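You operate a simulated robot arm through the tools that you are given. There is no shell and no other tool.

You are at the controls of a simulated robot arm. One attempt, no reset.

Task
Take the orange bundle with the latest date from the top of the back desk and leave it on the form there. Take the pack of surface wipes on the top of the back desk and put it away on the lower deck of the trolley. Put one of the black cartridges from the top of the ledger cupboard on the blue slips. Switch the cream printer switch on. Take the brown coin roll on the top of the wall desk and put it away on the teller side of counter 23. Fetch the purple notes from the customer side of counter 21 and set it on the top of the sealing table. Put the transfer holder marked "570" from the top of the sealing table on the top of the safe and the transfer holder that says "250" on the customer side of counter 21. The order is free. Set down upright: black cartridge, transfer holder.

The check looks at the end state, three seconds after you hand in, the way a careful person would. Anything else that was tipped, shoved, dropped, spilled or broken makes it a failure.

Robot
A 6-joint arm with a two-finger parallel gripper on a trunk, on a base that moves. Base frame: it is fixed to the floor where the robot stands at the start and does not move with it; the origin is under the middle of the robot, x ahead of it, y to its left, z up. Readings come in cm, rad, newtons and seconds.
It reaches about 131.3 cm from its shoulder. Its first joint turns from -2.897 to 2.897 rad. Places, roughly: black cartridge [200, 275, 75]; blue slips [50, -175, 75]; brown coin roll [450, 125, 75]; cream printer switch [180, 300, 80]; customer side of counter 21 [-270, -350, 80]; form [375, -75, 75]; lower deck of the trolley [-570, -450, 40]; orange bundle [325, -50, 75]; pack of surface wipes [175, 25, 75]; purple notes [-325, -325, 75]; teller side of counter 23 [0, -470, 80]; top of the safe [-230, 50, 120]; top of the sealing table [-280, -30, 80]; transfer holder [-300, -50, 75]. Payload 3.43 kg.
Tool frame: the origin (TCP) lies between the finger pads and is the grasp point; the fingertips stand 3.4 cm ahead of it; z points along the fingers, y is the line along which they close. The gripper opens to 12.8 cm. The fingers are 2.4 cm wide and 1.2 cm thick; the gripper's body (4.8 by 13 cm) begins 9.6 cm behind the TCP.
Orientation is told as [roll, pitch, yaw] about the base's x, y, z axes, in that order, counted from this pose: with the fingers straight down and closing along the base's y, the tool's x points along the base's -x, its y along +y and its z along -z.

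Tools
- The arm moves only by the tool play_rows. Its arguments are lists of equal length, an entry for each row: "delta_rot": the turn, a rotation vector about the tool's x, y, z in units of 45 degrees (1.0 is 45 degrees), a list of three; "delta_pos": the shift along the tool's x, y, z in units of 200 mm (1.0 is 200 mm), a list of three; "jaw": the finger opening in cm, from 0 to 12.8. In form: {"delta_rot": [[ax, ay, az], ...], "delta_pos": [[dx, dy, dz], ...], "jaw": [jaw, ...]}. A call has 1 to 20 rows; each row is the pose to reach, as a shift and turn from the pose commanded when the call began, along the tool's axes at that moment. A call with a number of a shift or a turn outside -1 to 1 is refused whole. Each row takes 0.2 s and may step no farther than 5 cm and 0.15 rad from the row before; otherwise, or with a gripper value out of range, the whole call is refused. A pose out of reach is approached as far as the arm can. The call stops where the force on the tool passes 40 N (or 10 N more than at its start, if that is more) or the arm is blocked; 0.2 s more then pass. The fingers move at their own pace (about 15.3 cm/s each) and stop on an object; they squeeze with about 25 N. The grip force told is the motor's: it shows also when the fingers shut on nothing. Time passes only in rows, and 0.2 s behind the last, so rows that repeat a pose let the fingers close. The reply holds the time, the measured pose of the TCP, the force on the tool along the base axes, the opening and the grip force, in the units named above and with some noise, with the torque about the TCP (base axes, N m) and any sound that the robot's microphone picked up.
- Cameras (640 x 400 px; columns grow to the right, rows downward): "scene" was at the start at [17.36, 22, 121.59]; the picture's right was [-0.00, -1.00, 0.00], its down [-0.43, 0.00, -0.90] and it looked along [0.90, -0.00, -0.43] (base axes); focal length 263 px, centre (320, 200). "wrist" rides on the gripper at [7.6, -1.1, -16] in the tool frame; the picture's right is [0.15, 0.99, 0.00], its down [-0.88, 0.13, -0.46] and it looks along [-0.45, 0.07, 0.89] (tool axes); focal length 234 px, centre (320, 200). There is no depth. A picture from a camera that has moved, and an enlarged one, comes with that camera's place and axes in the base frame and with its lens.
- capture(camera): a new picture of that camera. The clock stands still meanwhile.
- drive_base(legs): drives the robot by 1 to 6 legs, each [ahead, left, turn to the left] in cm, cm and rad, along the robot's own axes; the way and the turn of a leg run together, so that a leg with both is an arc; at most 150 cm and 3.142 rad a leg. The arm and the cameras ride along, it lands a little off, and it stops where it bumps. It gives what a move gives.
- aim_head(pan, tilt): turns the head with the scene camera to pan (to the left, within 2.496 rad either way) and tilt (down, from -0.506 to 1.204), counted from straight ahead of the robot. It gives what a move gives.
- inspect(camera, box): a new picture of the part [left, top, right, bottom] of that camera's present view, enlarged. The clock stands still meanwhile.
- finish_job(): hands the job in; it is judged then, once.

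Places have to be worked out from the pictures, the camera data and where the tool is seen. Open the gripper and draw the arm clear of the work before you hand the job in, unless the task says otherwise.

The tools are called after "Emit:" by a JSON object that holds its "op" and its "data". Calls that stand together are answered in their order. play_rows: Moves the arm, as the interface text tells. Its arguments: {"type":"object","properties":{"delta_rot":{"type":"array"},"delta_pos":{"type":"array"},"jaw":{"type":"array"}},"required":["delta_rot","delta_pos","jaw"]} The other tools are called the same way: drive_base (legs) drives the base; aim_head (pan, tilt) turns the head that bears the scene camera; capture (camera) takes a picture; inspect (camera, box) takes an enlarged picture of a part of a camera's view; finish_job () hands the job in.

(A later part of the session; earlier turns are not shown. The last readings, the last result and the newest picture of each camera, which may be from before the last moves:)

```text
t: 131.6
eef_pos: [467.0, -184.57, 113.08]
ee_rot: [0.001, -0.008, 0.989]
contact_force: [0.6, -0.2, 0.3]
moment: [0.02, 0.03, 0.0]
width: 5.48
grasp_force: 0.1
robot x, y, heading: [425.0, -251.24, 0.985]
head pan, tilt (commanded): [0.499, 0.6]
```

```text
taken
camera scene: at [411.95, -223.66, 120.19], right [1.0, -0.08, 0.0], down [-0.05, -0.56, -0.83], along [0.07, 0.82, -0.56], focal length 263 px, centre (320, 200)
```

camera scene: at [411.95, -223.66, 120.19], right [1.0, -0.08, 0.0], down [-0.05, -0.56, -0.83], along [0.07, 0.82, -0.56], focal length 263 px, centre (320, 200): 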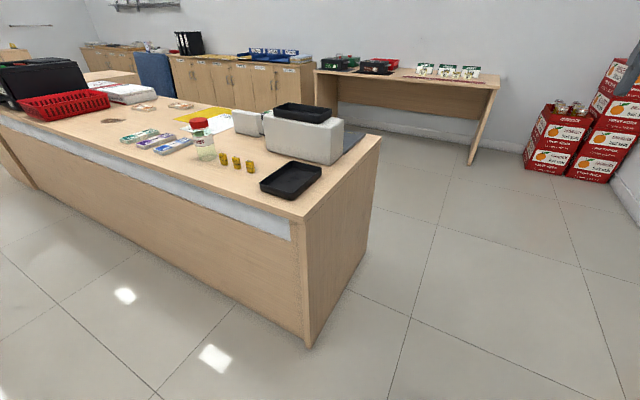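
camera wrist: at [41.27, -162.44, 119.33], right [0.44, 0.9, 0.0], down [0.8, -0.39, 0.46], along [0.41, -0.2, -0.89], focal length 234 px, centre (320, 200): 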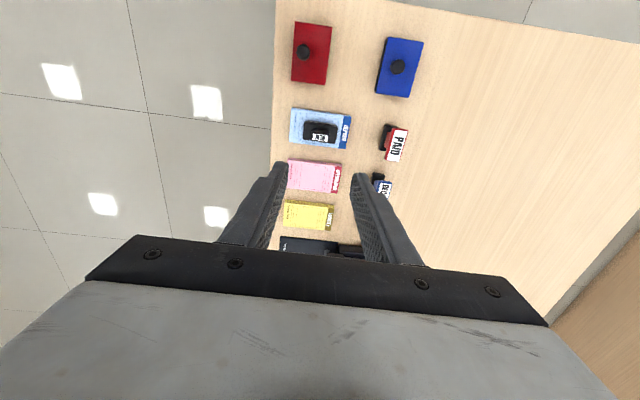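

Clear floor ahead beyond the desk end. Driving forward into the space behind the desk, strafing left and turning around to face the back desk from the wall side.

Emit:
{"op": "drive_base", "data": {"legs": [[0, 0, -0.012], [110, 0, 0], [106, 0, 0], [0, 105, 0], [0, 0, -3.14]]}}

Emit:
{"op": "aim_head", "data": {"pan": 0.0, "tilt": 0.5}}

Emit:
{"op": "capture", "data": {"camera": "scene"}}

Emit:
{"op": "capture", "data": {"camera": "wrist"}}

```text
t: 155.0
eef_pos: [415.97, -79.86, 112.99]
ee_rot: [0.001, -0.007, -2.158]
contact_force: [0.3, -0.3, -0.7]
moment: [-0.01, 0.03, 0.0]
width: 5.49
grasp_force: 0.0
robot x, y, heading: [458.31, -13.17, -2.155]
head pan, tilt (commanded): [0.499, 0.6]
```

```text
t: 155.9
eef_pos: [415.92, -79.85, 113.11]
ee_rot: [0.001, -0.006, -2.156]
contact_force: [0.8, 0.0, -0.8]
moment: [-0.03, -0.02, -0.02]
width: 5.49
grasp_force: 0.0
robot x, y, heading: [458.42, -12.96, -2.155]
head pan, tilt (commanded): [0.0, 0.499]
```

```text
taken
camera scene: at [467.24, -39.66, 121.09], right [-0.83, 0.55, 0.0], down [0.26, 0.4, -0.88], along [-0.48, -0.73, -0.48], focal length 263 px, centre (320, 200)
```

scene: 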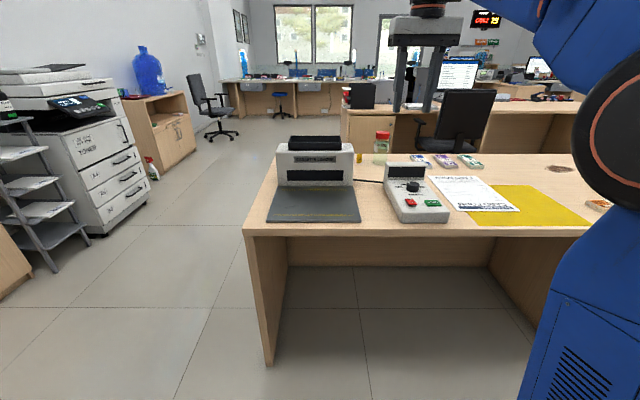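

```text
taken
camera wrist: at [419.16, -72.86, 129.11], right [0.91, -0.42, 0.0], down [-0.38, -0.8, 0.46], along [-0.2, -0.42, -0.89], focal length 234 px, centre (320, 200)
```

wrist: 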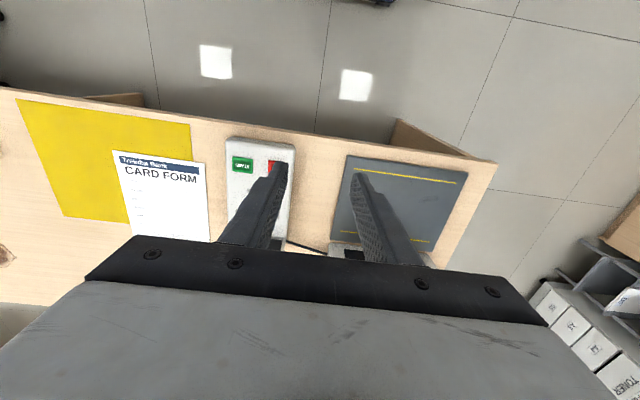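

I'm facing the back desk from the wall side, with about 38 cm of floor to its edge. I'll check for the blue chair on my right before strafing.

Emit:
{"op": "aim_head", "data": {"pan": -1.0, "tilt": 0.6}}

Emit:
{"op": "capture", "data": {"camera": "scene"}}

Emit:
{"op": "aim_head", "data": {"pan": -1.7, "tilt": 0.6}}

Emit:
{"op": "capture", "data": {"camera": "scene"}}

```text
t: 157.2
eef_pos: [415.87, -79.82, 113.1]
ee_rot: [0.002, -0.007, -2.159]
contact_force: [0.6, 0.4, 0.4]
moment: [-0.01, 0.02, 0.01]
width: 5.51
grasp_force: 0.1
robot x, y, heading: [458.27, -13.09, -2.154]
head pan, tilt (commanded): [-1.0, 0.6]
```

```text
taken
camera scene: at [463.42, -31.95, 120.19], right [0.01, 1.0, 0.0], down [0.56, -0.01, -0.83], along [-0.82, 0.01, -0.56], focal length 263 px, centre (320, 200)
```

scene: 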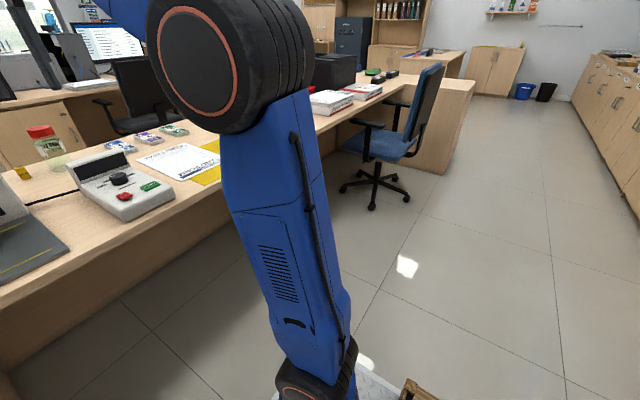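

```text
t: 158.3
eef_pos: [415.91, -79.85, 113.05]
ee_rot: [0.002, -0.007, -2.157]
contact_force: [-0.4, 0.0, 0.4]
moment: [-0.04, 0.01, -0.03]
width: 5.51
grasp_force: 0.0
robot x, y, heading: [458.18, -13.42, -2.159]
head pan, tilt (commanded): [-1.7, 0.6]
```

```text
taken
camera scene: at [465.58, -26.28, 120.19], right [0.65, 0.76, 0.0], down [0.43, -0.37, -0.83], along [-0.62, 0.54, -0.56], focal length 263 px, centre (320, 200)
```

scene: 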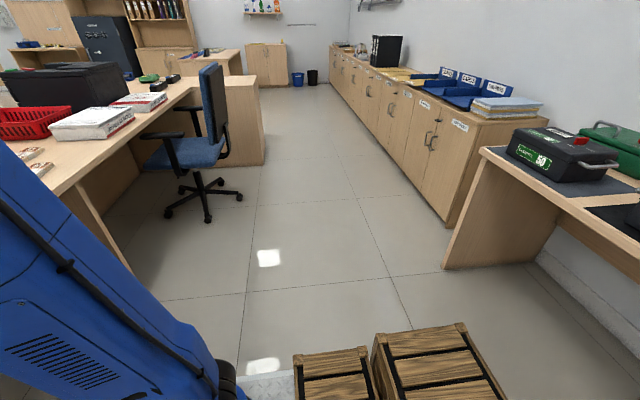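

The blue chair's legs reach v≈246, so strafing right 96 cm leaves clearance. First I'll rotate the gripper 90° (fingers will close across the bundle's short side) and open it.

Emit:
{"op": "play_rows", "data": {"delta_rot": [[0, 0, -0.17], [0, 0, -0.34], [0, 0, -0.51], [0, 0, -0.68], [0, 0, -0.85], [0, 0, -1.0]], "delta_pos": [[0, 0, 0], [0, 0, 0], [0, 0, 0], [0, 0, 0], [0, 0, 0], [0, 0, 0]], "jaw": [10, 10, 10, 10, 10, 10]}}

Emit:
{"op": "play_rows", "data": {"delta_rot": [[0, 0, -0.17], [0, 0, -0.34], [0, 0, -0.51], [0, 0, -0.68], [0, 0, -0.85], [0, 0, -1.0]], "delta_pos": [[0, 0, 0], [0, 0, 0], [0, 0, 0], [0, 0, 0], [0, 0, 0], [0, 0, 0]], "jaw": [10, 10, 10, 10, 10, 10]}}

Emit:
{"op": "drive_base", "data": {"legs": [[0, -96, 0], [22, 0, -0.007]]}}

Emit:
{"op": "capture", "data": {"camera": "wrist"}}

Emit:
{"op": "aim_head", "data": {"pan": -0.1, "tilt": 0.6}}

Emit:
{"op": "capture", "data": {"camera": "scene"}}

```text
t: 159.7
eef_pos: [415.92, -79.88, 113.07]
ee_rot: [-0.004, -0.005, -1.37]
contact_force: [0.5, 0.7, -1.2]
moment: [0.0, 0.0, 0.02]
width: 9.99
grasp_force: 0.1
robot x, y, heading: [458.07, -13.38, -2.16]
head pan, tilt (commanded): [-1.7, 0.6]
```

```text
t: 161.1
eef_pos: [415.97, -79.78, 113.11]
ee_rot: [-0.007, 0.0, -0.581]
contact_force: [0.1, -0.4, -0.2]
moment: [-0.01, -0.01, 0.02]
width: 10.01
grasp_force: 0.0
robot x, y, heading: [458.03, -13.28, -2.157]
head pan, tilt (commanded): [-1.7, 0.6]
```

```text
t: 167.3
eef_pos: [324.03, -45.26, 112.98]
ee_rot: [-0.008, -0.002, -0.597]
contact_force: [-0.3, -0.2, 0.5]
moment: [0.04, 0.01, 0.03]
width: 10.04
grasp_force: 0.1
robot x, y, heading: [367.23, 20.95, -2.166]
head pan, tilt (commanded): [-1.7, 0.6]
```

```text
taken
camera wrist: at [317.14, -41.98, 129.14], right [0.44, 0.9, -0.01], down [0.8, -0.38, 0.46], along [0.41, -0.2, -0.89], focal length 234 px, centre (320, 200)
```

wrist: 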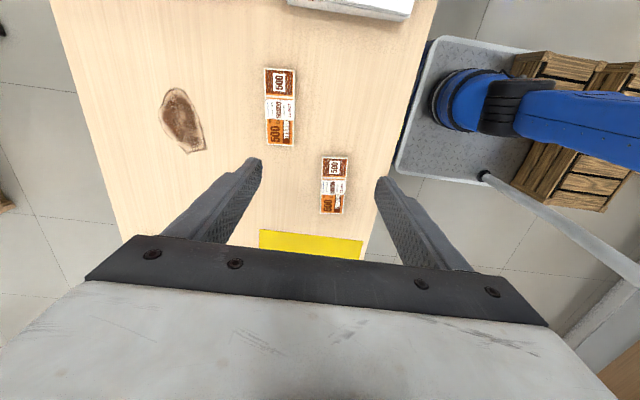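

```text
t: 169.0
eef_pos: [323.95, -45.34, 113.08]
ee_rot: [-0.007, -0.001, -0.597]
contact_force: [0.1, -0.8, 0.5]
moment: [0.02, 0.03, -0.01]
width: 10.01
grasp_force: 0.2
robot x, y, heading: [366.86, 20.63, -2.166]
head pan, tilt (commanded): [-0.099, 0.6]
```

```text
taken
camera scene: at [375.26, -5.01, 120.18], right [-0.77, 0.64, 0.0], down [0.36, 0.43, -0.83], along [-0.53, -0.63, -0.57], focal length 263 px, centre (320, 200)
```

scene: 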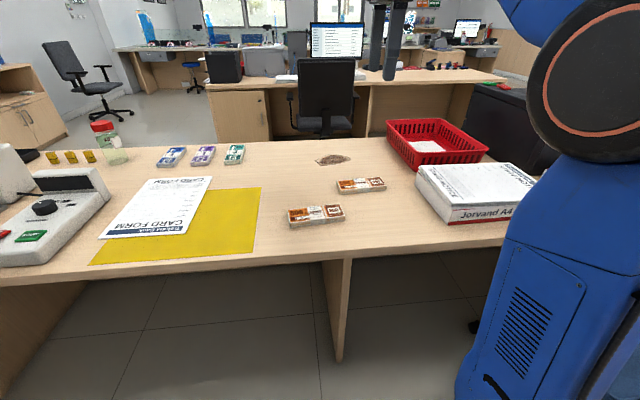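

Two bundles visible; the farther one should be 21 OCT. Zooming to confirm and get exact pixels.

Emit:
{"op": "inspect", "data": {"camera": "scene", "box": [280, 170, 400, 235]}}

Emit:
{"op": "inspect", "data": {"camera": "wrist", "box": [230, 50, 390, 230]}}

```text
5.33 times, centred on (340, 202) of scene
camera zoom: at [375.26, -5.01, 120.18], right [-0.77, 0.64, 0.0], down [0.36, 0.43, -0.83], along [-0.53, -0.63, -0.57], focal length 1402 px, centre (213, 187)
```

zoom: 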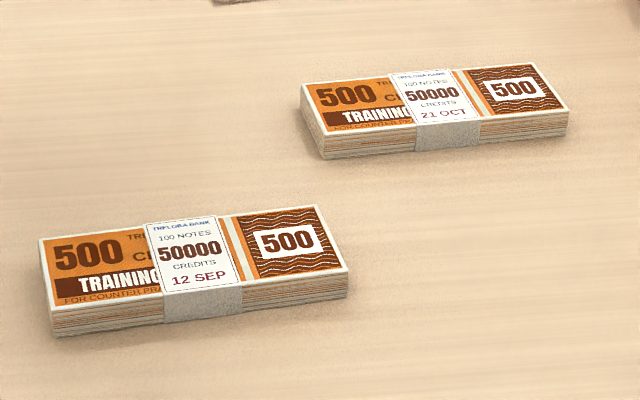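

```text
2.22 times, centred on (310, 140) of wrist
camera zoom: at [317.14, -41.98, 129.14], right [0.44, 0.9, -0.01], down [0.8, -0.38, 0.46], along [0.41, -0.2, -0.89], focal length 520 px, centre (342, 333)
```

zoom: 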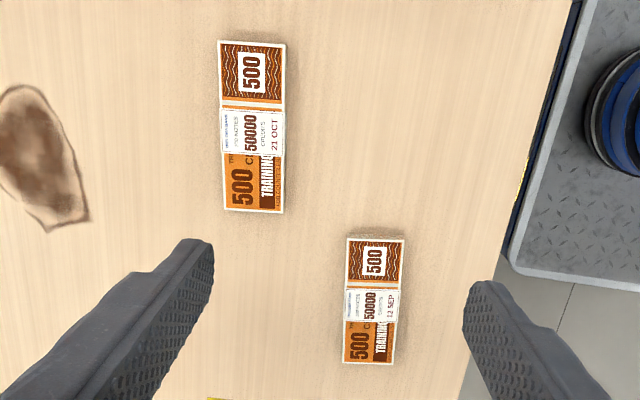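

Confirmed: the farther bundle is 21 OCT, centred near (318.4,-51.9), turned about 4° from the tool. Moving over it, aligning, and descending 20 cm.

Emit:
{"op": "play_rows", "data": {"delta_rot": [[0, 0, -0.05], [0, 0, -0.09], [0, 0, -0.09], [0, 0, -0.09], [0, 0, -0.09], [0, 0, -0.09], [0, 0, -0.09]], "delta_pos": [[0.02, -0.22, 0], [0.046, -0.43, 0], [0.046, -0.43, 0.2], [0.046, -0.43, 0.4], [0.046, -0.43, 0.6], [0.046, -0.43, 0.8], [0.046, -0.43, 1.0]], "jaw": [10, 10, 10, 10, 10, 10, 10]}}

Emit:
{"op": "capture", "data": {"camera": "wrist"}}

Emit:
{"op": "inspect", "data": {"camera": "scene", "box": [280, 130, 420, 220]}}

```text
t: 170.6
eef_pos: [318.52, -52.14, 92.97]
ee_rot: [-0.007, 0.0, -0.527]
contact_force: [-0.1, -0.1, -0.4]
moment: [-0.01, -0.01, 0.01]
width: 10.03
grasp_force: 0.0
robot x, y, heading: [367.06, 21.02, -2.172]
head pan, tilt (commanded): [-0.099, 0.6]
```

```text
taken
camera wrist: at [311.35, -49.21, 109.16], right [0.37, 0.93, -0.01], down [0.83, -0.33, 0.46], along [0.42, -0.17, -0.89], focal length 234 px, centre (320, 200)
```

wrist: 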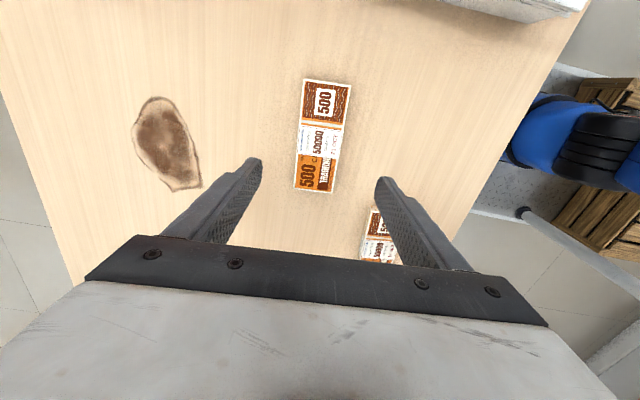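

```text
4.44 times, centred on (350, 175) of scene
camera zoom: at [375.27, -5.01, 120.19], right [-0.77, 0.64, 0.0], down [0.36, 0.43, -0.83], along [-0.53, -0.63, -0.56], focal length 1168 px, centre (187, 311)
```

zoom: 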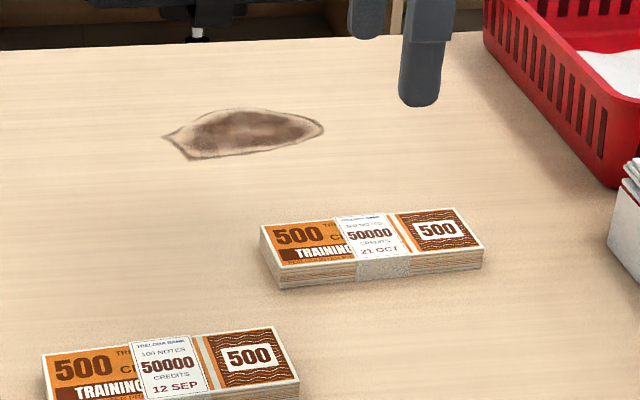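

Well aligned. Descending another 12 cm to just above the bundle.

Emit:
{"op": "play_rows", "data": {"delta_rot": [[0, 0, -0.04], [0, 0, -0.04], [0, 0, -0.04], [0, 0, -0.04]], "delta_pos": [[0.03, 0, 0.2], [0.03, 0, 0.4], [0.03, 0, 0.55], [0.03, 0, 0.62]], "jaw": [10, 10, 10, 10]}}

Emit:
{"op": "inspect", "data": {"camera": "wrist", "box": [220, 100, 420, 240]}}

Emit:
{"op": "inspect", "data": {"camera": "scene", "box": [300, 140, 420, 220]}}

```text
t: 171.6
eef_pos: [317.87, -51.88, 80.66]
ee_rot: [-0.007, 0.001, -0.496]
contact_force: [-0.2, 0.2, -0.6]
moment: [-0.03, -0.01, -0.01]
width: 10.0
grasp_force: 0.0
robot x, y, heading: [367.15, 20.78, -2.168]
head pan, tilt (commanded): [-0.099, 0.6]
```

```text
2.86 times, centred on (320, 170) of wrist
camera zoom: at [310.59, -49.15, 96.77], right [0.34, 0.94, -0.01], down [0.84, -0.3, 0.46], along [0.43, -0.16, -0.89], focal length 669 px, centre (320, 286)
```

zoom: 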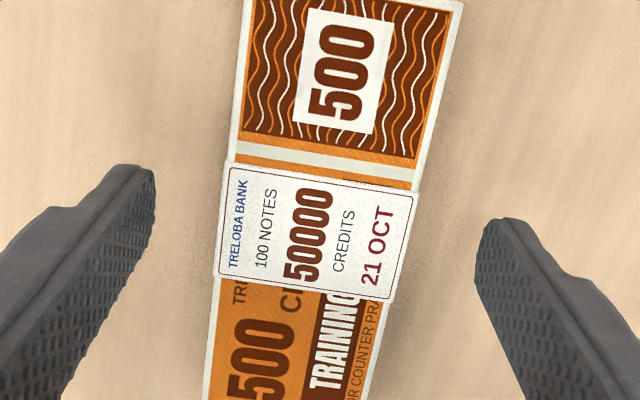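

```text
5.00 times, centred on (360, 180) of scene
camera zoom: at [375.27, -5.01, 120.19], right [-0.77, 0.64, 0.0], down [0.36, 0.43, -0.83], along [-0.53, -0.63, -0.56], focal length 1314 px, centre (120, 300)
```

zoom: 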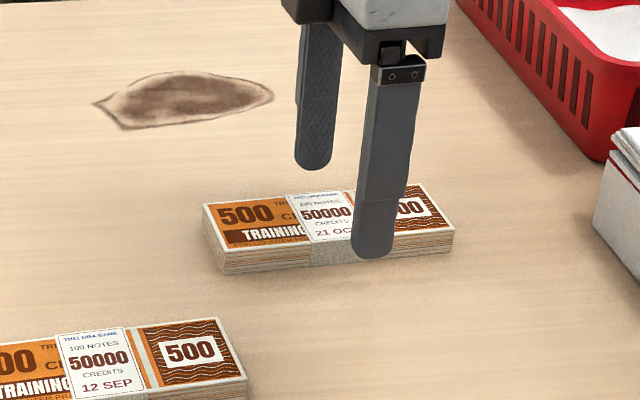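

The bundle is between the fingers. Lowering 1.6 cm (tips just above desk) and closing.

Emit:
{"op": "play_rows", "data": {"delta_rot": [[0, 0, 0], [0, 0, 0], [0, 0, 0], [0, 0, 0], [0, 0, 0], [0, 0, 0]], "delta_pos": [[0, 0, 0.04], [0, 0, 0.07], [0, 0, 0.08], [0, 0, 0.08], [0, 0, 0.08], [0, 0, 0.08]], "jaw": [10, 10, 9, 5, 3, 3]}}

Emit:
{"op": "inspect", "data": {"camera": "scene", "box": [300, 140, 420, 220]}}

```text
t: 173.0
eef_pos: [317.82, -51.88, 79.19]
ee_rot: [-0.008, -0.001, -0.496]
contact_force: [0.1, -0.1, 0.3]
moment: [0.04, 0.02, -0.01]
width: 5.93
grasp_force: 25.0
robot x, y, heading: [367.17, 20.67, -2.164]
head pan, tilt (commanded): [-0.099, 0.6]
```

```text
5.00 times, centred on (360, 180) of scene
camera zoom: at [375.27, -5.02, 120.18], right [-0.77, 0.64, 0.0], down [0.36, 0.43, -0.82], along [-0.53, -0.63, -0.57], focal length 1314 px, centre (120, 300)
```

zoom: 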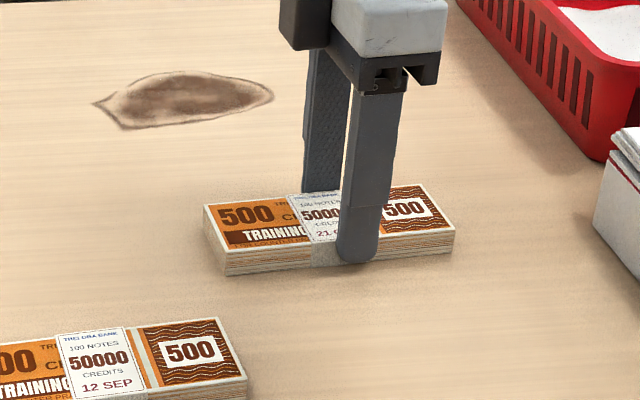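

Bundle gripped (width 5.93). Lifting 14 cm, then strafing left 61 cm to the form.

Emit:
{"op": "play_rows", "data": {"delta_rot": [[0, 0, 0], [0, 0, 0], [0, 0, 0], [0, 0, 0]], "delta_pos": [[0, 0, -0.1], [0, 0, -0.3], [0, 0, -0.5], [0, 0, -0.7]], "jaw": [3, 3, 3, 3]}}

Emit:
{"op": "drive_base", "data": {"legs": [[-3, 61, 0]]}}

Emit:
{"op": "aim_head", "data": {"pan": -0.1, "tilt": 0.6}}

Emit:
{"op": "capture", "data": {"camera": "scene"}}

Emit:
{"op": "capture", "data": {"camera": "wrist"}}

```text
t: 174.0
eef_pos: [317.82, -51.59, 93.09]
ee_rot: [-0.005, 0.001, -0.495]
contact_force: [-0.2, -0.6, -1.2]
moment: [0.01, 0.03, 0.03]
width: 5.95
grasp_force: 25.2
robot x, y, heading: [367.22, 20.58, -2.166]
head pan, tilt (commanded): [-0.099, 0.6]
```

```text
t: 177.4
eef_pos: [369.99, -83.59, 93.18]
ee_rot: [-0.007, 0.0, -0.497]
contact_force: [-0.9, -0.5, -1.5]
moment: [-0.01, 0.0, 0.01]
width: 5.96
grasp_force: 24.6
robot x, y, heading: [419.36, -11.75, -2.172]
head pan, tilt (commanded): [-0.099, 0.6]
```

```text
t: 178.0
eef_pos: [369.99, -83.7, 93.1]
ee_rot: [-0.007, -0.002, -0.497]
contact_force: [-0.2, -1.3, -0.9]
moment: [0.01, -0.02, -0.04]
width: 5.95
grasp_force: 24.9
robot x, y, heading: [419.79, -11.45, -2.172]
head pan, tilt (commanded): [-0.099, 0.6]
```

```text
taken
camera scene: at [427.58, -37.13, 120.18], right [-0.77, 0.64, 0.0], down [0.36, 0.43, -0.82], along [-0.53, -0.63, -0.57], focal length 263 px, centre (320, 200)
```

scene: 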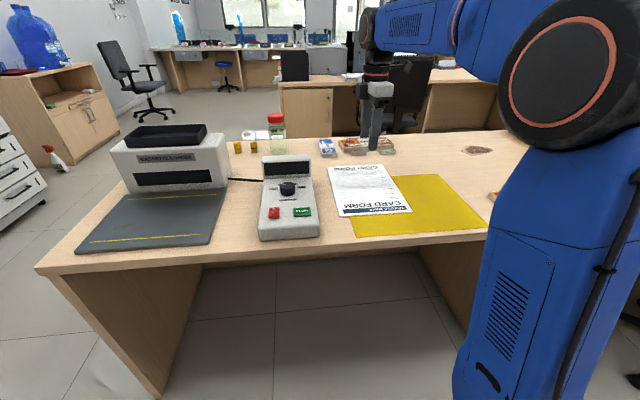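

```text
taken
camera wrist: at [362.81, -80.99, 109.16], right [0.34, 0.94, -0.01], down [0.84, -0.3, 0.46], along [0.43, -0.16, -0.89], focal length 234 px, centre (320, 200)
```

wrist: 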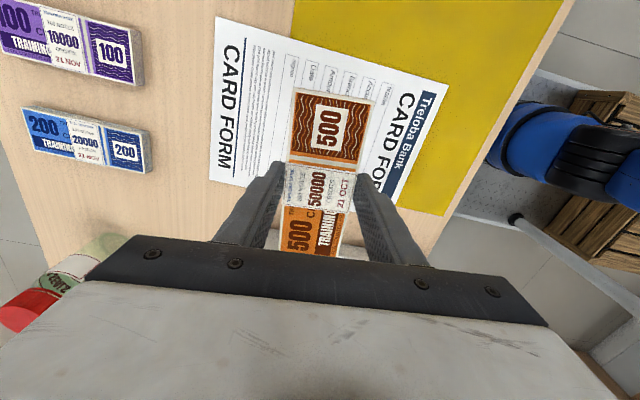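

The bundle is over the form's centre (≈(369,-84)). Lowering 13.5 cm with a slight rotation to align with the sheet.

Emit:
{"op": "play_rows", "data": {"delta_rot": [[0, 0, 0.05], [0, 0, 0.1], [0, 0, 0.12], [0, 0, 0.12], [0, 0, 0.12], [0, 0, 0.12]], "delta_pos": [[0.02, 0, 0.15], [0.02, 0, 0.35], [0.02, 0, 0.55], [0.02, 0, 0.63], [0.02, 0, 0.665], [0.02, 0, 0.68]], "jaw": [3, 3, 3, 3, 3, 3]}}

Emit:
{"op": "inspect", "data": {"camera": "scene", "box": [300, 130, 440, 230]}}

Emit:
{"op": "capture", "data": {"camera": "wrist"}}

```text
t: 179.4
eef_pos: [369.62, -83.51, 79.3]
ee_rot: [-0.006, -0.002, -0.591]
contact_force: [0.1, -0.4, -1.1]
moment: [-0.01, 0.0, 0.01]
width: 5.93
grasp_force: 25.2
robot x, y, heading: [419.49, -11.29, -2.169]
head pan, tilt (commanded): [-0.099, 0.6]
```

```text
4.00 times, centred on (370, 180) of scene
camera zoom: at [427.58, -37.13, 120.18], right [-0.77, 0.64, 0.0], down [0.36, 0.43, -0.82], along [-0.53, -0.63, -0.57], focal length 1051 px, centre (120, 280)
```

zoom: 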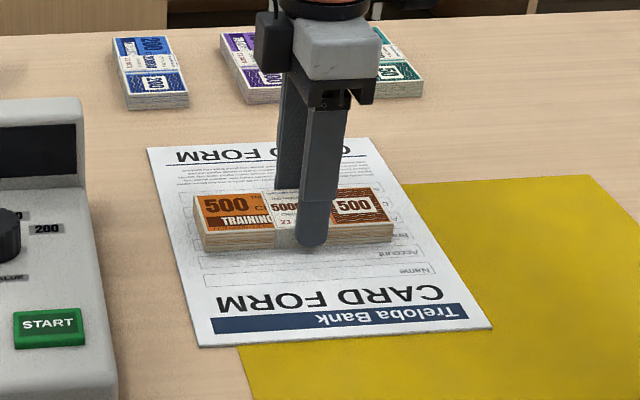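

```text
taken
camera wrist: at [362.71, -80.21, 95.53], right [0.43, 0.9, -0.01], down [0.8, -0.38, 0.46], along [0.41, -0.2, -0.89], focal length 234 px, centre (320, 200)
```

wrist: 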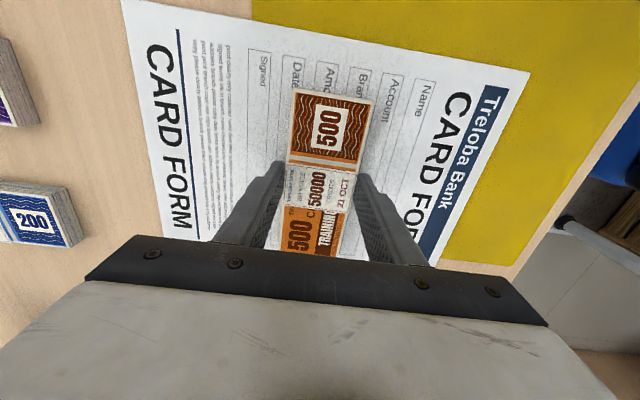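

Over the form, nearly touching. Lowering slightly to contact, then opening and rising.

Emit:
{"op": "play_rows", "data": {"delta_rot": [[0, 0, 0], [0, 0, 0], [0, 0, 0]], "delta_pos": [[0, 0, 0.006], [0, 0, 0.012], [0, 0, 0.018]], "jaw": [3, 3, 3]}}

Emit:
{"op": "play_rows", "data": {"delta_rot": [[0, 0, 0], [0, 0, 0], [0, 0, 0]], "delta_pos": [[0, 0, 0], [0, 0, 0], [0, 0, 0]], "jaw": [7, 9, 9]}}

Emit:
{"op": "play_rows", "data": {"delta_rot": [[0, 0, 0], [0, 0, 0], [0, 0, 0], [0, 0, 0], [0, 0, 0]], "delta_pos": [[0, 0, -0.1], [0, 0, -0.3], [0, 0, -0.5], [0, 0, -0.75], [0, 0, -1.0]], "jaw": [9, 9, 9, 9, 9]}}

Emit:
{"op": "inspect", "data": {"camera": "scene", "box": [300, 130, 440, 230]}}

```text
t: 180.2
eef_pos: [369.56, -83.53, 79.31]
ee_rot: [-0.01, -0.001, -0.592]
contact_force: [-0.5, -1.0, 26.7]
moment: [0.0, -0.01, -0.1]
width: 5.96
grasp_force: 25.4
robot x, y, heading: [419.61, -11.21, -2.173]
head pan, tilt (commanded): [-0.099, 0.6]
```

```text
t: 181.0
eef_pos: [369.68, -83.45, 79.11]
ee_rot: [-0.005, -0.001, -0.591]
contact_force: [0.0, -1.1, 0.3]
moment: [-0.02, -0.02, 0.03]
width: 8.99
grasp_force: 0.0
robot x, y, heading: [419.57, -11.34, -2.17]
head pan, tilt (commanded): [-0.099, 0.6]
```

```text
t: 182.2
eef_pos: [369.62, -83.42, 99.11]
ee_rot: [-0.003, -0.002, -0.592]
contact_force: [-0.2, -0.4, 0.3]
moment: [0.02, 0.01, 0.03]
width: 9.0
grasp_force: 0.1
robot x, y, heading: [419.34, -11.29, -2.172]
head pan, tilt (commanded): [-0.099, 0.6]
```

```text
4.00 times, centred on (370, 180) of scene
camera zoom: at [427.58, -37.14, 120.18], right [-0.77, 0.64, 0.0], down [0.36, 0.43, -0.82], along [-0.53, -0.63, -0.57], focal length 1051 px, centre (120, 280)
```

zoom: 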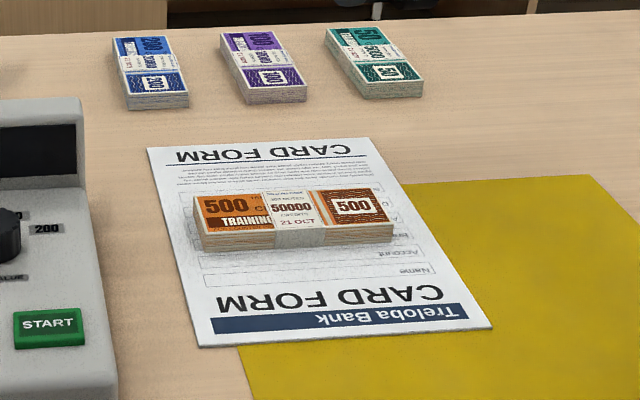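

The 21 OCT bundle lies on the form. Raising the arm, backing off, and turning around to the wall desk for the coin roll.

Emit:
{"op": "play_rows", "data": {"delta_rot": [[0, 0, 0], [0, 0, 0], [0, 0, 0]], "delta_pos": [[0, 0, -0.2], [0, 0, -0.45], [0, 0, -0.7]], "jaw": [9, 9, 9]}}

Emit:
{"op": "drive_base", "data": {"legs": [[-22, 0, 0], [0, 0, 3.141]]}}

Emit:
{"op": "aim_head", "data": {"pan": 0.35, "tilt": 0.45}}

Emit:
{"op": "capture", "data": {"camera": "scene"}}

Emit:
{"op": "capture", "data": {"camera": "wrist"}}

```text
t: 183.0
eef_pos: [369.68, -83.22, 113.31]
ee_rot: [-0.009, -0.002, -0.591]
contact_force: [1.0, 0.7, -0.8]
moment: [0.0, 0.01, 0.01]
width: 8.99
grasp_force: 0.0
robot x, y, heading: [419.23, -11.17, -2.168]
head pan, tilt (commanded): [-0.099, 0.6]
```

```text
t: 192.1
eef_pos: [481.48, 79.09, 113.18]
ee_rot: [-0.007, -0.002, 2.554]
contact_force: [-0.1, -0.1, 0.0]
moment: [-0.01, -0.01, -0.01]
width: 9.0
grasp_force: 0.1
robot x, y, heading: [431.82, 6.39, 0.973]
head pan, tilt (commanded): [-0.099, 0.6]
```

```text
t: 193.0
eef_pos: [481.46, 78.95, 113.08]
ee_rot: [-0.009, -0.002, 2.552]
contact_force: [-0.7, 0.3, 0.6]
moment: [0.02, -0.03, -0.03]
width: 8.98
grasp_force: 0.1
robot x, y, heading: [431.71, 6.79, 0.973]
head pan, tilt (commanded): [0.351, 0.45]
```

```text
taken
camera scene: at [420.64, 34.79, 121.54], right [0.97, -0.24, 0.0], down [-0.11, -0.42, -0.9], along [0.22, 0.87, -0.44], focal length 263 px, centre (320, 200)
```

scene: 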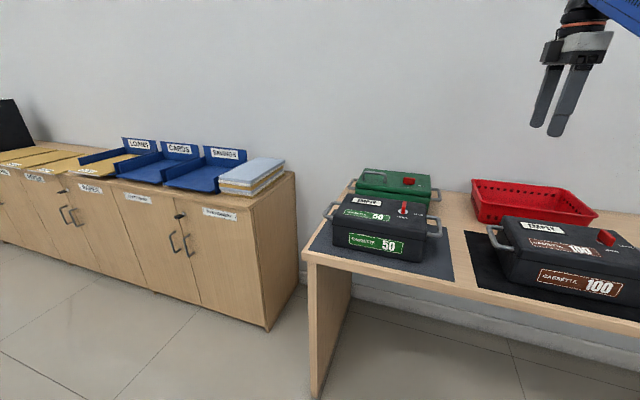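

```text
taken
camera wrist: at [488.28, 75.44, 129.26], right [-0.43, -0.9, -0.01], down [-0.81, 0.38, 0.46], along [-0.41, 0.2, -0.89], focal length 234 px, centre (320, 200)
```

wrist: 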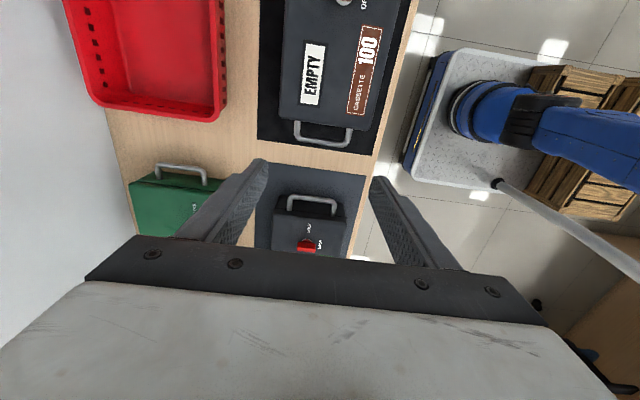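

No coin roll is obvious yet; it should be near the left end by the cassettes. Zooming there and on the wrist view.

Emit:
{"op": "inspect", "data": {"camera": "scene", "box": [295, 150, 487, 290]}}

Emit:
{"op": "inspect", "data": {"camera": "scene", "box": [448, 160, 640, 300]}}

Emit:
{"op": "aim_head", "data": {"pan": -0.1, "tilt": 0.5}}

Emit:
{"op": "capture", "data": {"camera": "scene"}}

```text
2.86 times, centred on (391, 220) of scene
camera zoom: at [420.64, 34.79, 121.54], right [0.97, -0.24, 0.0], down [-0.11, -0.42, -0.9], along [0.22, 0.87, -0.44], focal length 751 px, centre (117, 143)
```

zoom: 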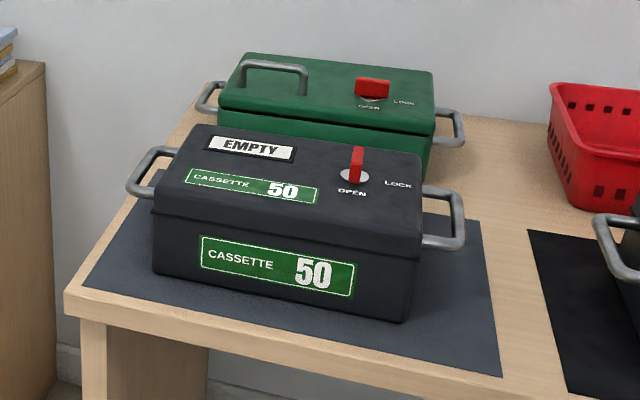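

```text
2.86 times, centred on (544, 230) of scene
camera zoom: at [420.64, 34.79, 121.54], right [0.97, -0.24, 0.0], down [-0.11, -0.42, -0.9], along [0.22, 0.87, -0.44], focal length 751 px, centre (-320, 114)
```

zoom: 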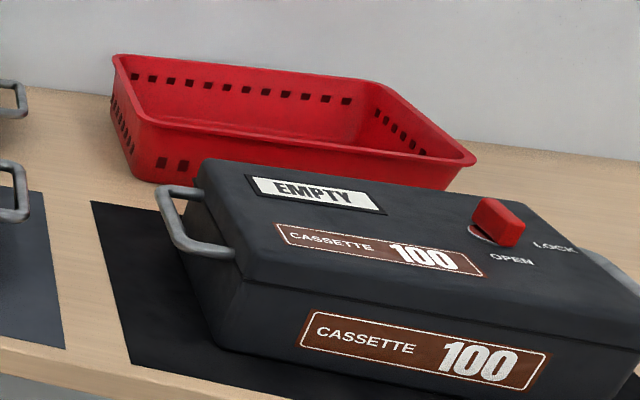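

```text
t: 193.9
eef_pos: [481.53, 79.01, 113.14]
ee_rot: [-0.007, -0.001, 2.553]
contact_force: [-0.6, 0.7, -0.5]
moment: [-0.04, 0.0, 0.02]
width: 8.98
grasp_force: 0.1
robot x, y, heading: [431.98, 6.84, 0.977]
head pan, tilt (commanded): [-0.099, 0.499]
```

```text
taken
camera scene: at [424.23, 32.87, 121.09], right [0.77, -0.64, 0.0], down [-0.31, -0.37, -0.88], along [0.56, 0.67, -0.48], focal length 263 px, centre (320, 200)
```

scene: 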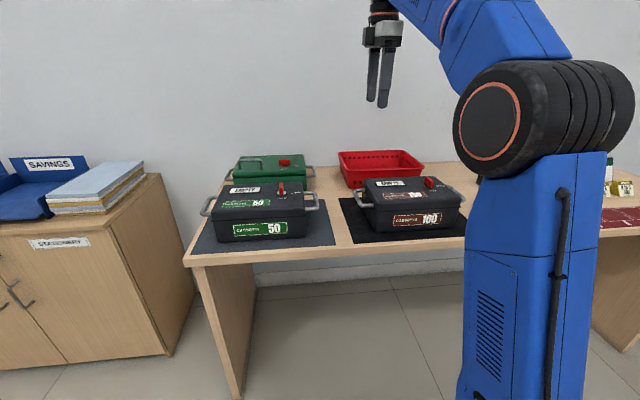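

No roll visible; it may be hidden behind cassette 50. I'll move left a bit so the wrist camera looks down behind the cassettes.

Emit:
{"op": "drive_base", "data": {"legs": [[0, 28, 0]]}}

Emit:
{"op": "capture", "data": {"camera": "wrist"}}

Emit:
{"op": "aim_head", "data": {"pan": 0.1, "tilt": 0.5}}

Emit:
{"op": "capture", "data": {"camera": "scene"}}

```text
t: 195.8
eef_pos: [458.37, 94.59, 113.16]
ee_rot: [-0.007, -0.001, 2.552]
contact_force: [-0.8, -0.1, -0.3]
moment: [0.02, -0.02, -0.01]
width: 9.02
grasp_force: 0.1
robot x, y, heading: [408.7, 22.68, 0.973]
head pan, tilt (commanded): [-0.099, 0.499]
```

```text
taken
camera wrist: at [465.28, 91.06, 129.27], right [-0.43, -0.9, -0.01], down [-0.81, 0.38, 0.46], along [-0.41, 0.2, -0.89], focal length 234 px, centre (320, 200)
```

wrist: 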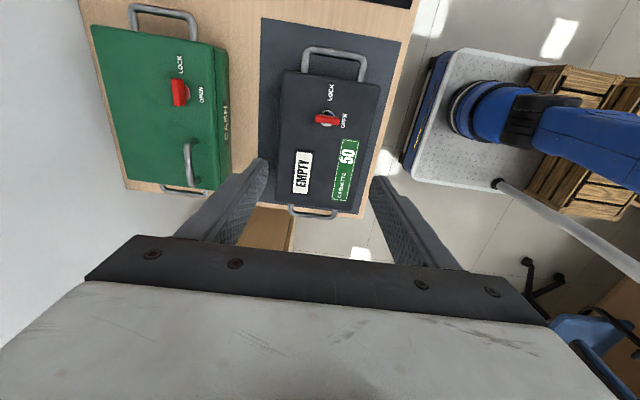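

```text
t: 196.6
eef_pos: [458.39, 94.57, 113.18]
ee_rot: [-0.008, -0.002, 2.552]
contact_force: [-0.4, 0.4, -0.5]
moment: [0.02, 0.0, -0.01]
width: 8.99
grasp_force: 0.0
robot x, y, heading: [409.01, 22.42, 0.974]
head pan, tilt (commanded): [0.099, 0.499]
```

```text
taken
camera scene: at [399.68, 49.6, 121.09], right [0.88, -0.48, 0.0], down [-0.23, -0.42, -0.88], along [0.42, 0.77, -0.48], focal length 263 px, centre (320, 200)
```

scene: 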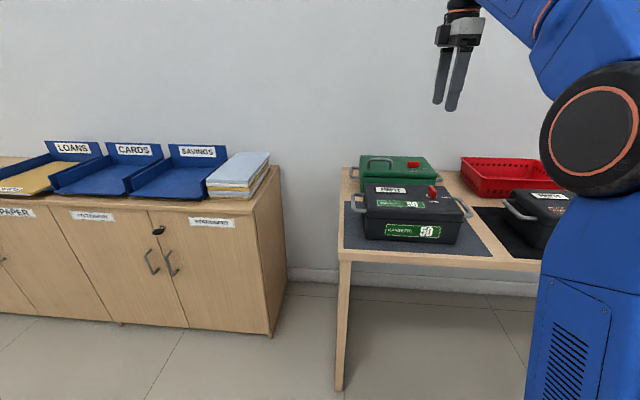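

The wrist finger hides the spot near (455,118). Zooming both views there, then shifting.

Emit:
{"op": "inspect", "data": {"camera": "scene", "box": [335, 145, 455, 255]}}

Emit:
{"op": "play_rows", "data": {"delta_rot": [[0, 0, 0], [0, 0, 0], [0, 0, 0], [0, 0, 0]], "delta_pos": [[0, -0.1, 0], [0, -0.2, 0], [0, -0.35, 0], [0, -0.5, 0]], "jaw": [12, 12.8, 12.8, 12.8]}}

Emit:
{"op": "capture", "data": {"camera": "wrist"}}

```text
3.64 times, centred on (395, 200) of scene
camera zoom: at [399.68, 49.6, 121.09], right [0.88, -0.48, 0.0], down [-0.23, -0.42, -0.88], along [0.42, 0.77, -0.48], focal length 956 px, centre (47, 200)
```

zoom: 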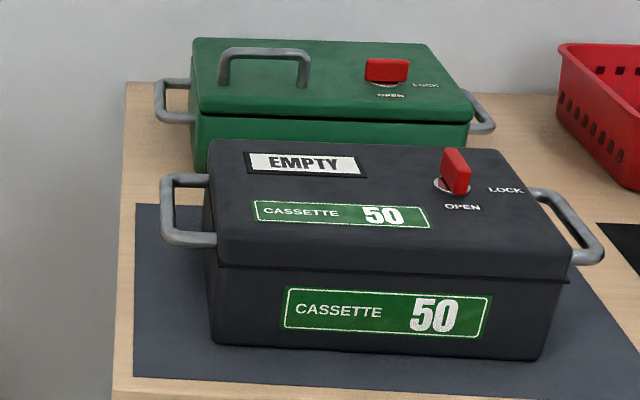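

```text
t: 197.6
eef_pos: [463.49, 101.62, 110.88]
ee_rot: [-0.014, -0.003, 2.551]
contact_force: [-0.7, -0.7, 0.4]
moment: [0.05, -0.06, 0.03]
width: 12.79
grasp_force: 0.1
out of reach, approached as far as the arm can: row 3, 4
robot x, y, heading: [409.03, 22.19, 0.979]
head pan, tilt (commanded): [0.099, 0.499]
```

```text
taken
camera wrist: at [470.18, 98.09, 126.96], right [-0.43, -0.9, -0.01], down [-0.81, 0.38, 0.46], along [-0.41, 0.21, -0.89], focal length 234 px, centre (320, 200)
```

wrist: 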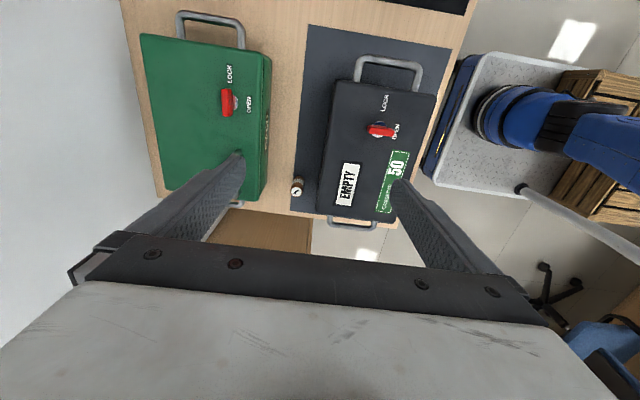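

There's a small cylinder (coin roll) at the left end between the cassettes. Zooming in on it.

Emit:
{"op": "inspect", "data": {"camera": "wrist", "box": [250, 130, 346, 230]}}

```text
4.00 times, centred on (298, 180) of wrist
camera zoom: at [470.18, 98.09, 126.96], right [-0.43, -0.9, -0.01], down [-0.81, 0.38, 0.46], along [-0.41, 0.21, -0.89], focal length 937 px, centre (408, 280)
```

zoom: 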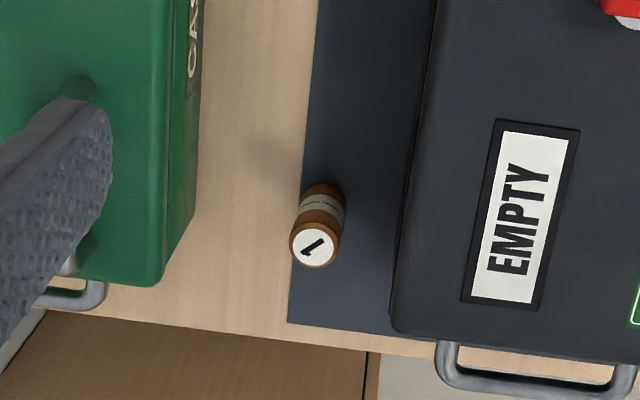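

The brown coin roll (marked "1") stands upright near (453.3,112.1), top ≈ z 80.5, between the two cassettes. Closing sideways fits best, so I'll pull the arm back, rotate the gripper back 90°, then drive closer.

Emit:
{"op": "play_rows", "data": {"delta_rot": [[0, 0, 0.17], [0, 0, 0.34], [0, 0, 0.51], [0, 0, 0.68], [0, 0, 0.85], [0, 0, 1.0]], "delta_pos": [[0, 0.1, 0], [0, 0.2, 0], [0, 0.3, 0], [0, 0.4, 0], [0, 0.5, 0], [0, 0.5, 0]], "jaw": [8, 6, 5, 5, 5, 5]}}

Emit:
{"op": "play_rows", "data": {"delta_rot": [[0, 0, 0.17], [0, 0, 0.34], [0, 0, 0.51], [0, 0, 0.68], [0, 0, 0.85], [0, 0, 1.0]], "delta_pos": [[0, 0, 0], [0, 0, 0], [0, 0, 0], [0, 0, 0], [0, 0, 0], [0, 0, 0]], "jaw": [5, 5, 5, 5, 5, 5]}}

Emit:
{"op": "drive_base", "data": {"legs": [[19, 12, 0]]}}

Emit:
{"op": "capture", "data": {"camera": "wrist"}}

Emit:
{"op": "inspect", "data": {"camera": "wrist", "box": [240, 80, 400, 200]}}

Emit:
{"op": "capture", "data": {"camera": "scene"}}

```text
t: 199.0
eef_pos: [457.85, 93.39, 110.82]
ee_rot: [-0.005, -0.004, 1.766]
contact_force: [-0.2, -0.4, -0.2]
moment: [0.03, 0.0, -0.04]
width: 5.01
grasp_force: 0.1
robot x, y, heading: [408.65, 22.44, 0.977]
head pan, tilt (commanded): [0.099, 0.499]
```

```text
t: 200.4
eef_pos: [457.71, 93.36, 110.74]
ee_rot: [0.0, -0.007, 0.978]
contact_force: [0.1, -0.2, 0.0]
moment: [0.01, 0.0, -0.01]
width: 5.03
grasp_force: 0.1
robot x, y, heading: [408.92, 22.78, 0.975]
head pan, tilt (commanded): [0.099, 0.499]
```

```text
t: 202.1
eef_pos: [458.61, 115.95, 110.64]
ee_rot: [0.002, -0.005, 0.981]
contact_force: [-0.4, 0.1, 0.0]
moment: [0.01, 0.0, 0.0]
width: 5.0
grasp_force: 0.0
robot x, y, heading: [409.47, 45.09, 0.974]
head pan, tilt (commanded): [0.099, 0.499]
```

```text
taken
camera wrist: at [455.33, 108.84, 126.76], right [-0.9, 0.43, 0.0], down [0.38, 0.8, 0.46], along [0.2, 0.42, -0.89], focal length 234 px, centre (320, 200)
```

wrist: 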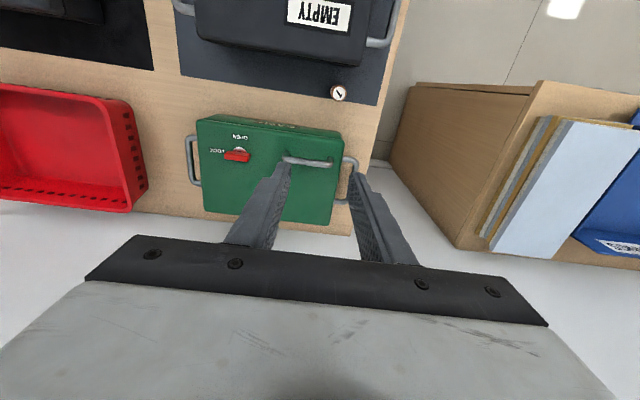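

```text
3.33 times, centred on (320, 140) of wrist
camera zoom: at [455.33, 108.84, 126.76], right [-0.9, 0.43, 0.0], down [0.38, 0.8, 0.46], along [0.2, 0.42, -0.89], focal length 781 px, centre (320, 400)
```

zoom: 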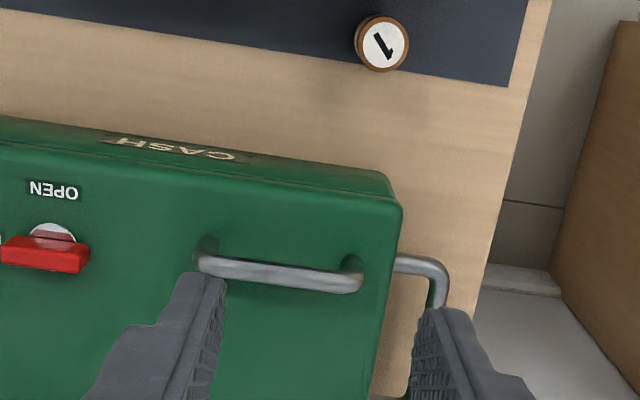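

```text
taken
camera scene: at [400.58, 72.23, 121.09], right [0.88, -0.48, 0.0], down [-0.23, -0.42, -0.88], along [0.42, 0.77, -0.48], focal length 263 px, centre (320, 200)
```

scene: 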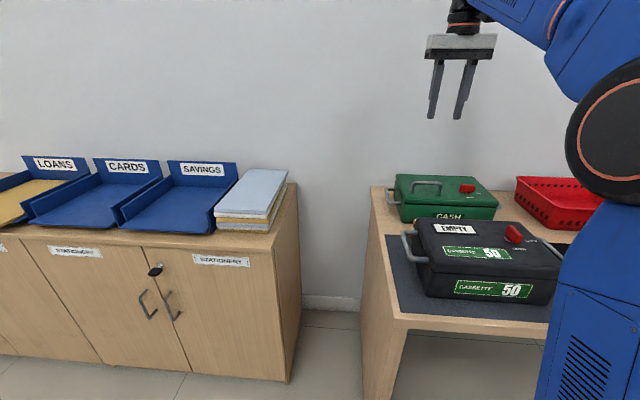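

Coin roll confirmed at (453.3,112.3). Moving 6 cm back and 2.3 cm left, then down 18 cm with the jaw at 5 cm.

Emit:
{"op": "play_rows", "data": {"delta_rot": [[0, 0, 0], [0, 0, 0], [0, 0, 0], [0, 0, 0], [0, 0, 0], [0, 0, 0]], "delta_pos": [[0.15, 0.06, 0], [0.3, 0.117, 0.05], [0.3, 0.117, 0.28], [0.3, 0.117, 0.5], [0.3, 0.117, 0.72], [0.3, 0.117, 0.9]], "jaw": [5, 5, 5, 5, 5, 5]}}

Emit:
{"op": "capture", "data": {"camera": "wrist"}}

Emit:
{"op": "inspect", "data": {"camera": "scene", "box": [360, 120, 500, 230]}}

```text
t: 203.5
eef_pos: [453.45, 112.32, 92.67]
ee_rot: [0.002, -0.007, 0.981]
contact_force: [0.9, -1.1, 0.0]
moment: [0.04, -0.01, 0.0]
width: 4.99
grasp_force: 0.0
robot x, y, heading: [409.75, 45.13, 0.973]
head pan, tilt (commanded): [0.099, 0.499]
```

```text
taken
camera wrist: at [450.06, 105.27, 108.73], right [-0.9, 0.43, 0.0], down [0.38, 0.8, 0.46], along [0.2, 0.42, -0.89], focal length 234 px, centre (320, 200)
```

wrist: 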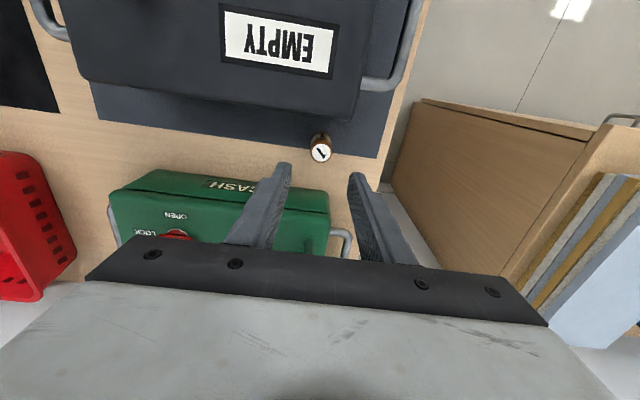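

```text
3.64 times, centred on (430, 175) of scene
camera zoom: at [400.58, 72.22, 121.1], right [0.88, -0.48, 0.0], down [-0.23, -0.42, -0.88], along [0.42, 0.77, -0.48], focal length 956 px, centre (-80, 291)
```

zoom: 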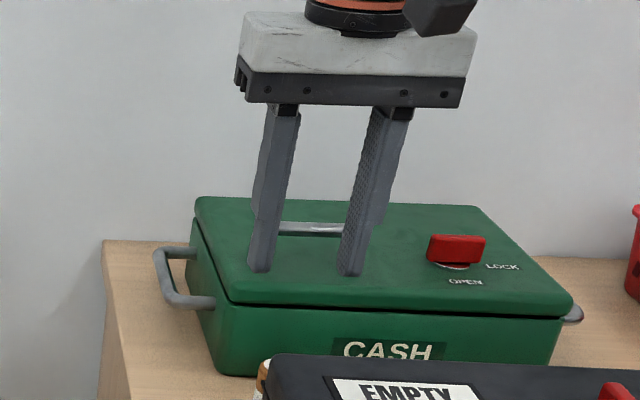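

The roll is centred between the fingers. Descending 13 cm, tips to about z 76, then closing.

Emit:
{"op": "play_rows", "data": {"delta_rot": [[0, 0, 0], [0, 0, 0], [0, 0, 0], [0, 0, 0], [0, 0, 0]], "delta_pos": [[0, 0, 0.2], [0, 0, 0.38], [0, 0, 0.52], [0, 0, 0.62], [0, 0, 0.65]], "jaw": [5, 5, 5, 5, 5]}}

Emit:
{"op": "inspect", "data": {"camera": "wrist", "box": [240, 100, 400, 220]}}

```text
t: 204.7
eef_pos: [453.42, 112.49, 79.71]
ee_rot: [0.001, -0.008, 0.98]
contact_force: [0.0, 1.1, 0.6]
moment: [-0.03, 0.02, -0.01]
width: 5.0
grasp_force: 0.0
robot x, y, heading: [409.45, 45.11, 0.97]
head pan, tilt (commanded): [0.099, 0.499]
```

```text
3.33 times, centred on (320, 160) of wrist
camera zoom: at [450.08, 105.32, 95.71], right [-0.9, 0.43, 0.0], down [0.38, 0.8, 0.46], along [0.2, 0.42, -0.89], focal length 781 px, centre (320, 333)
```

zoom: 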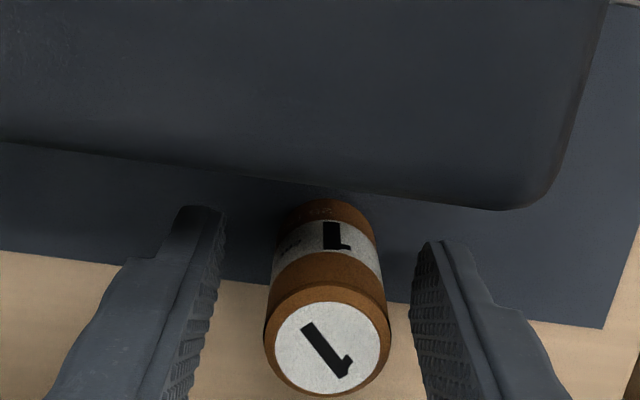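

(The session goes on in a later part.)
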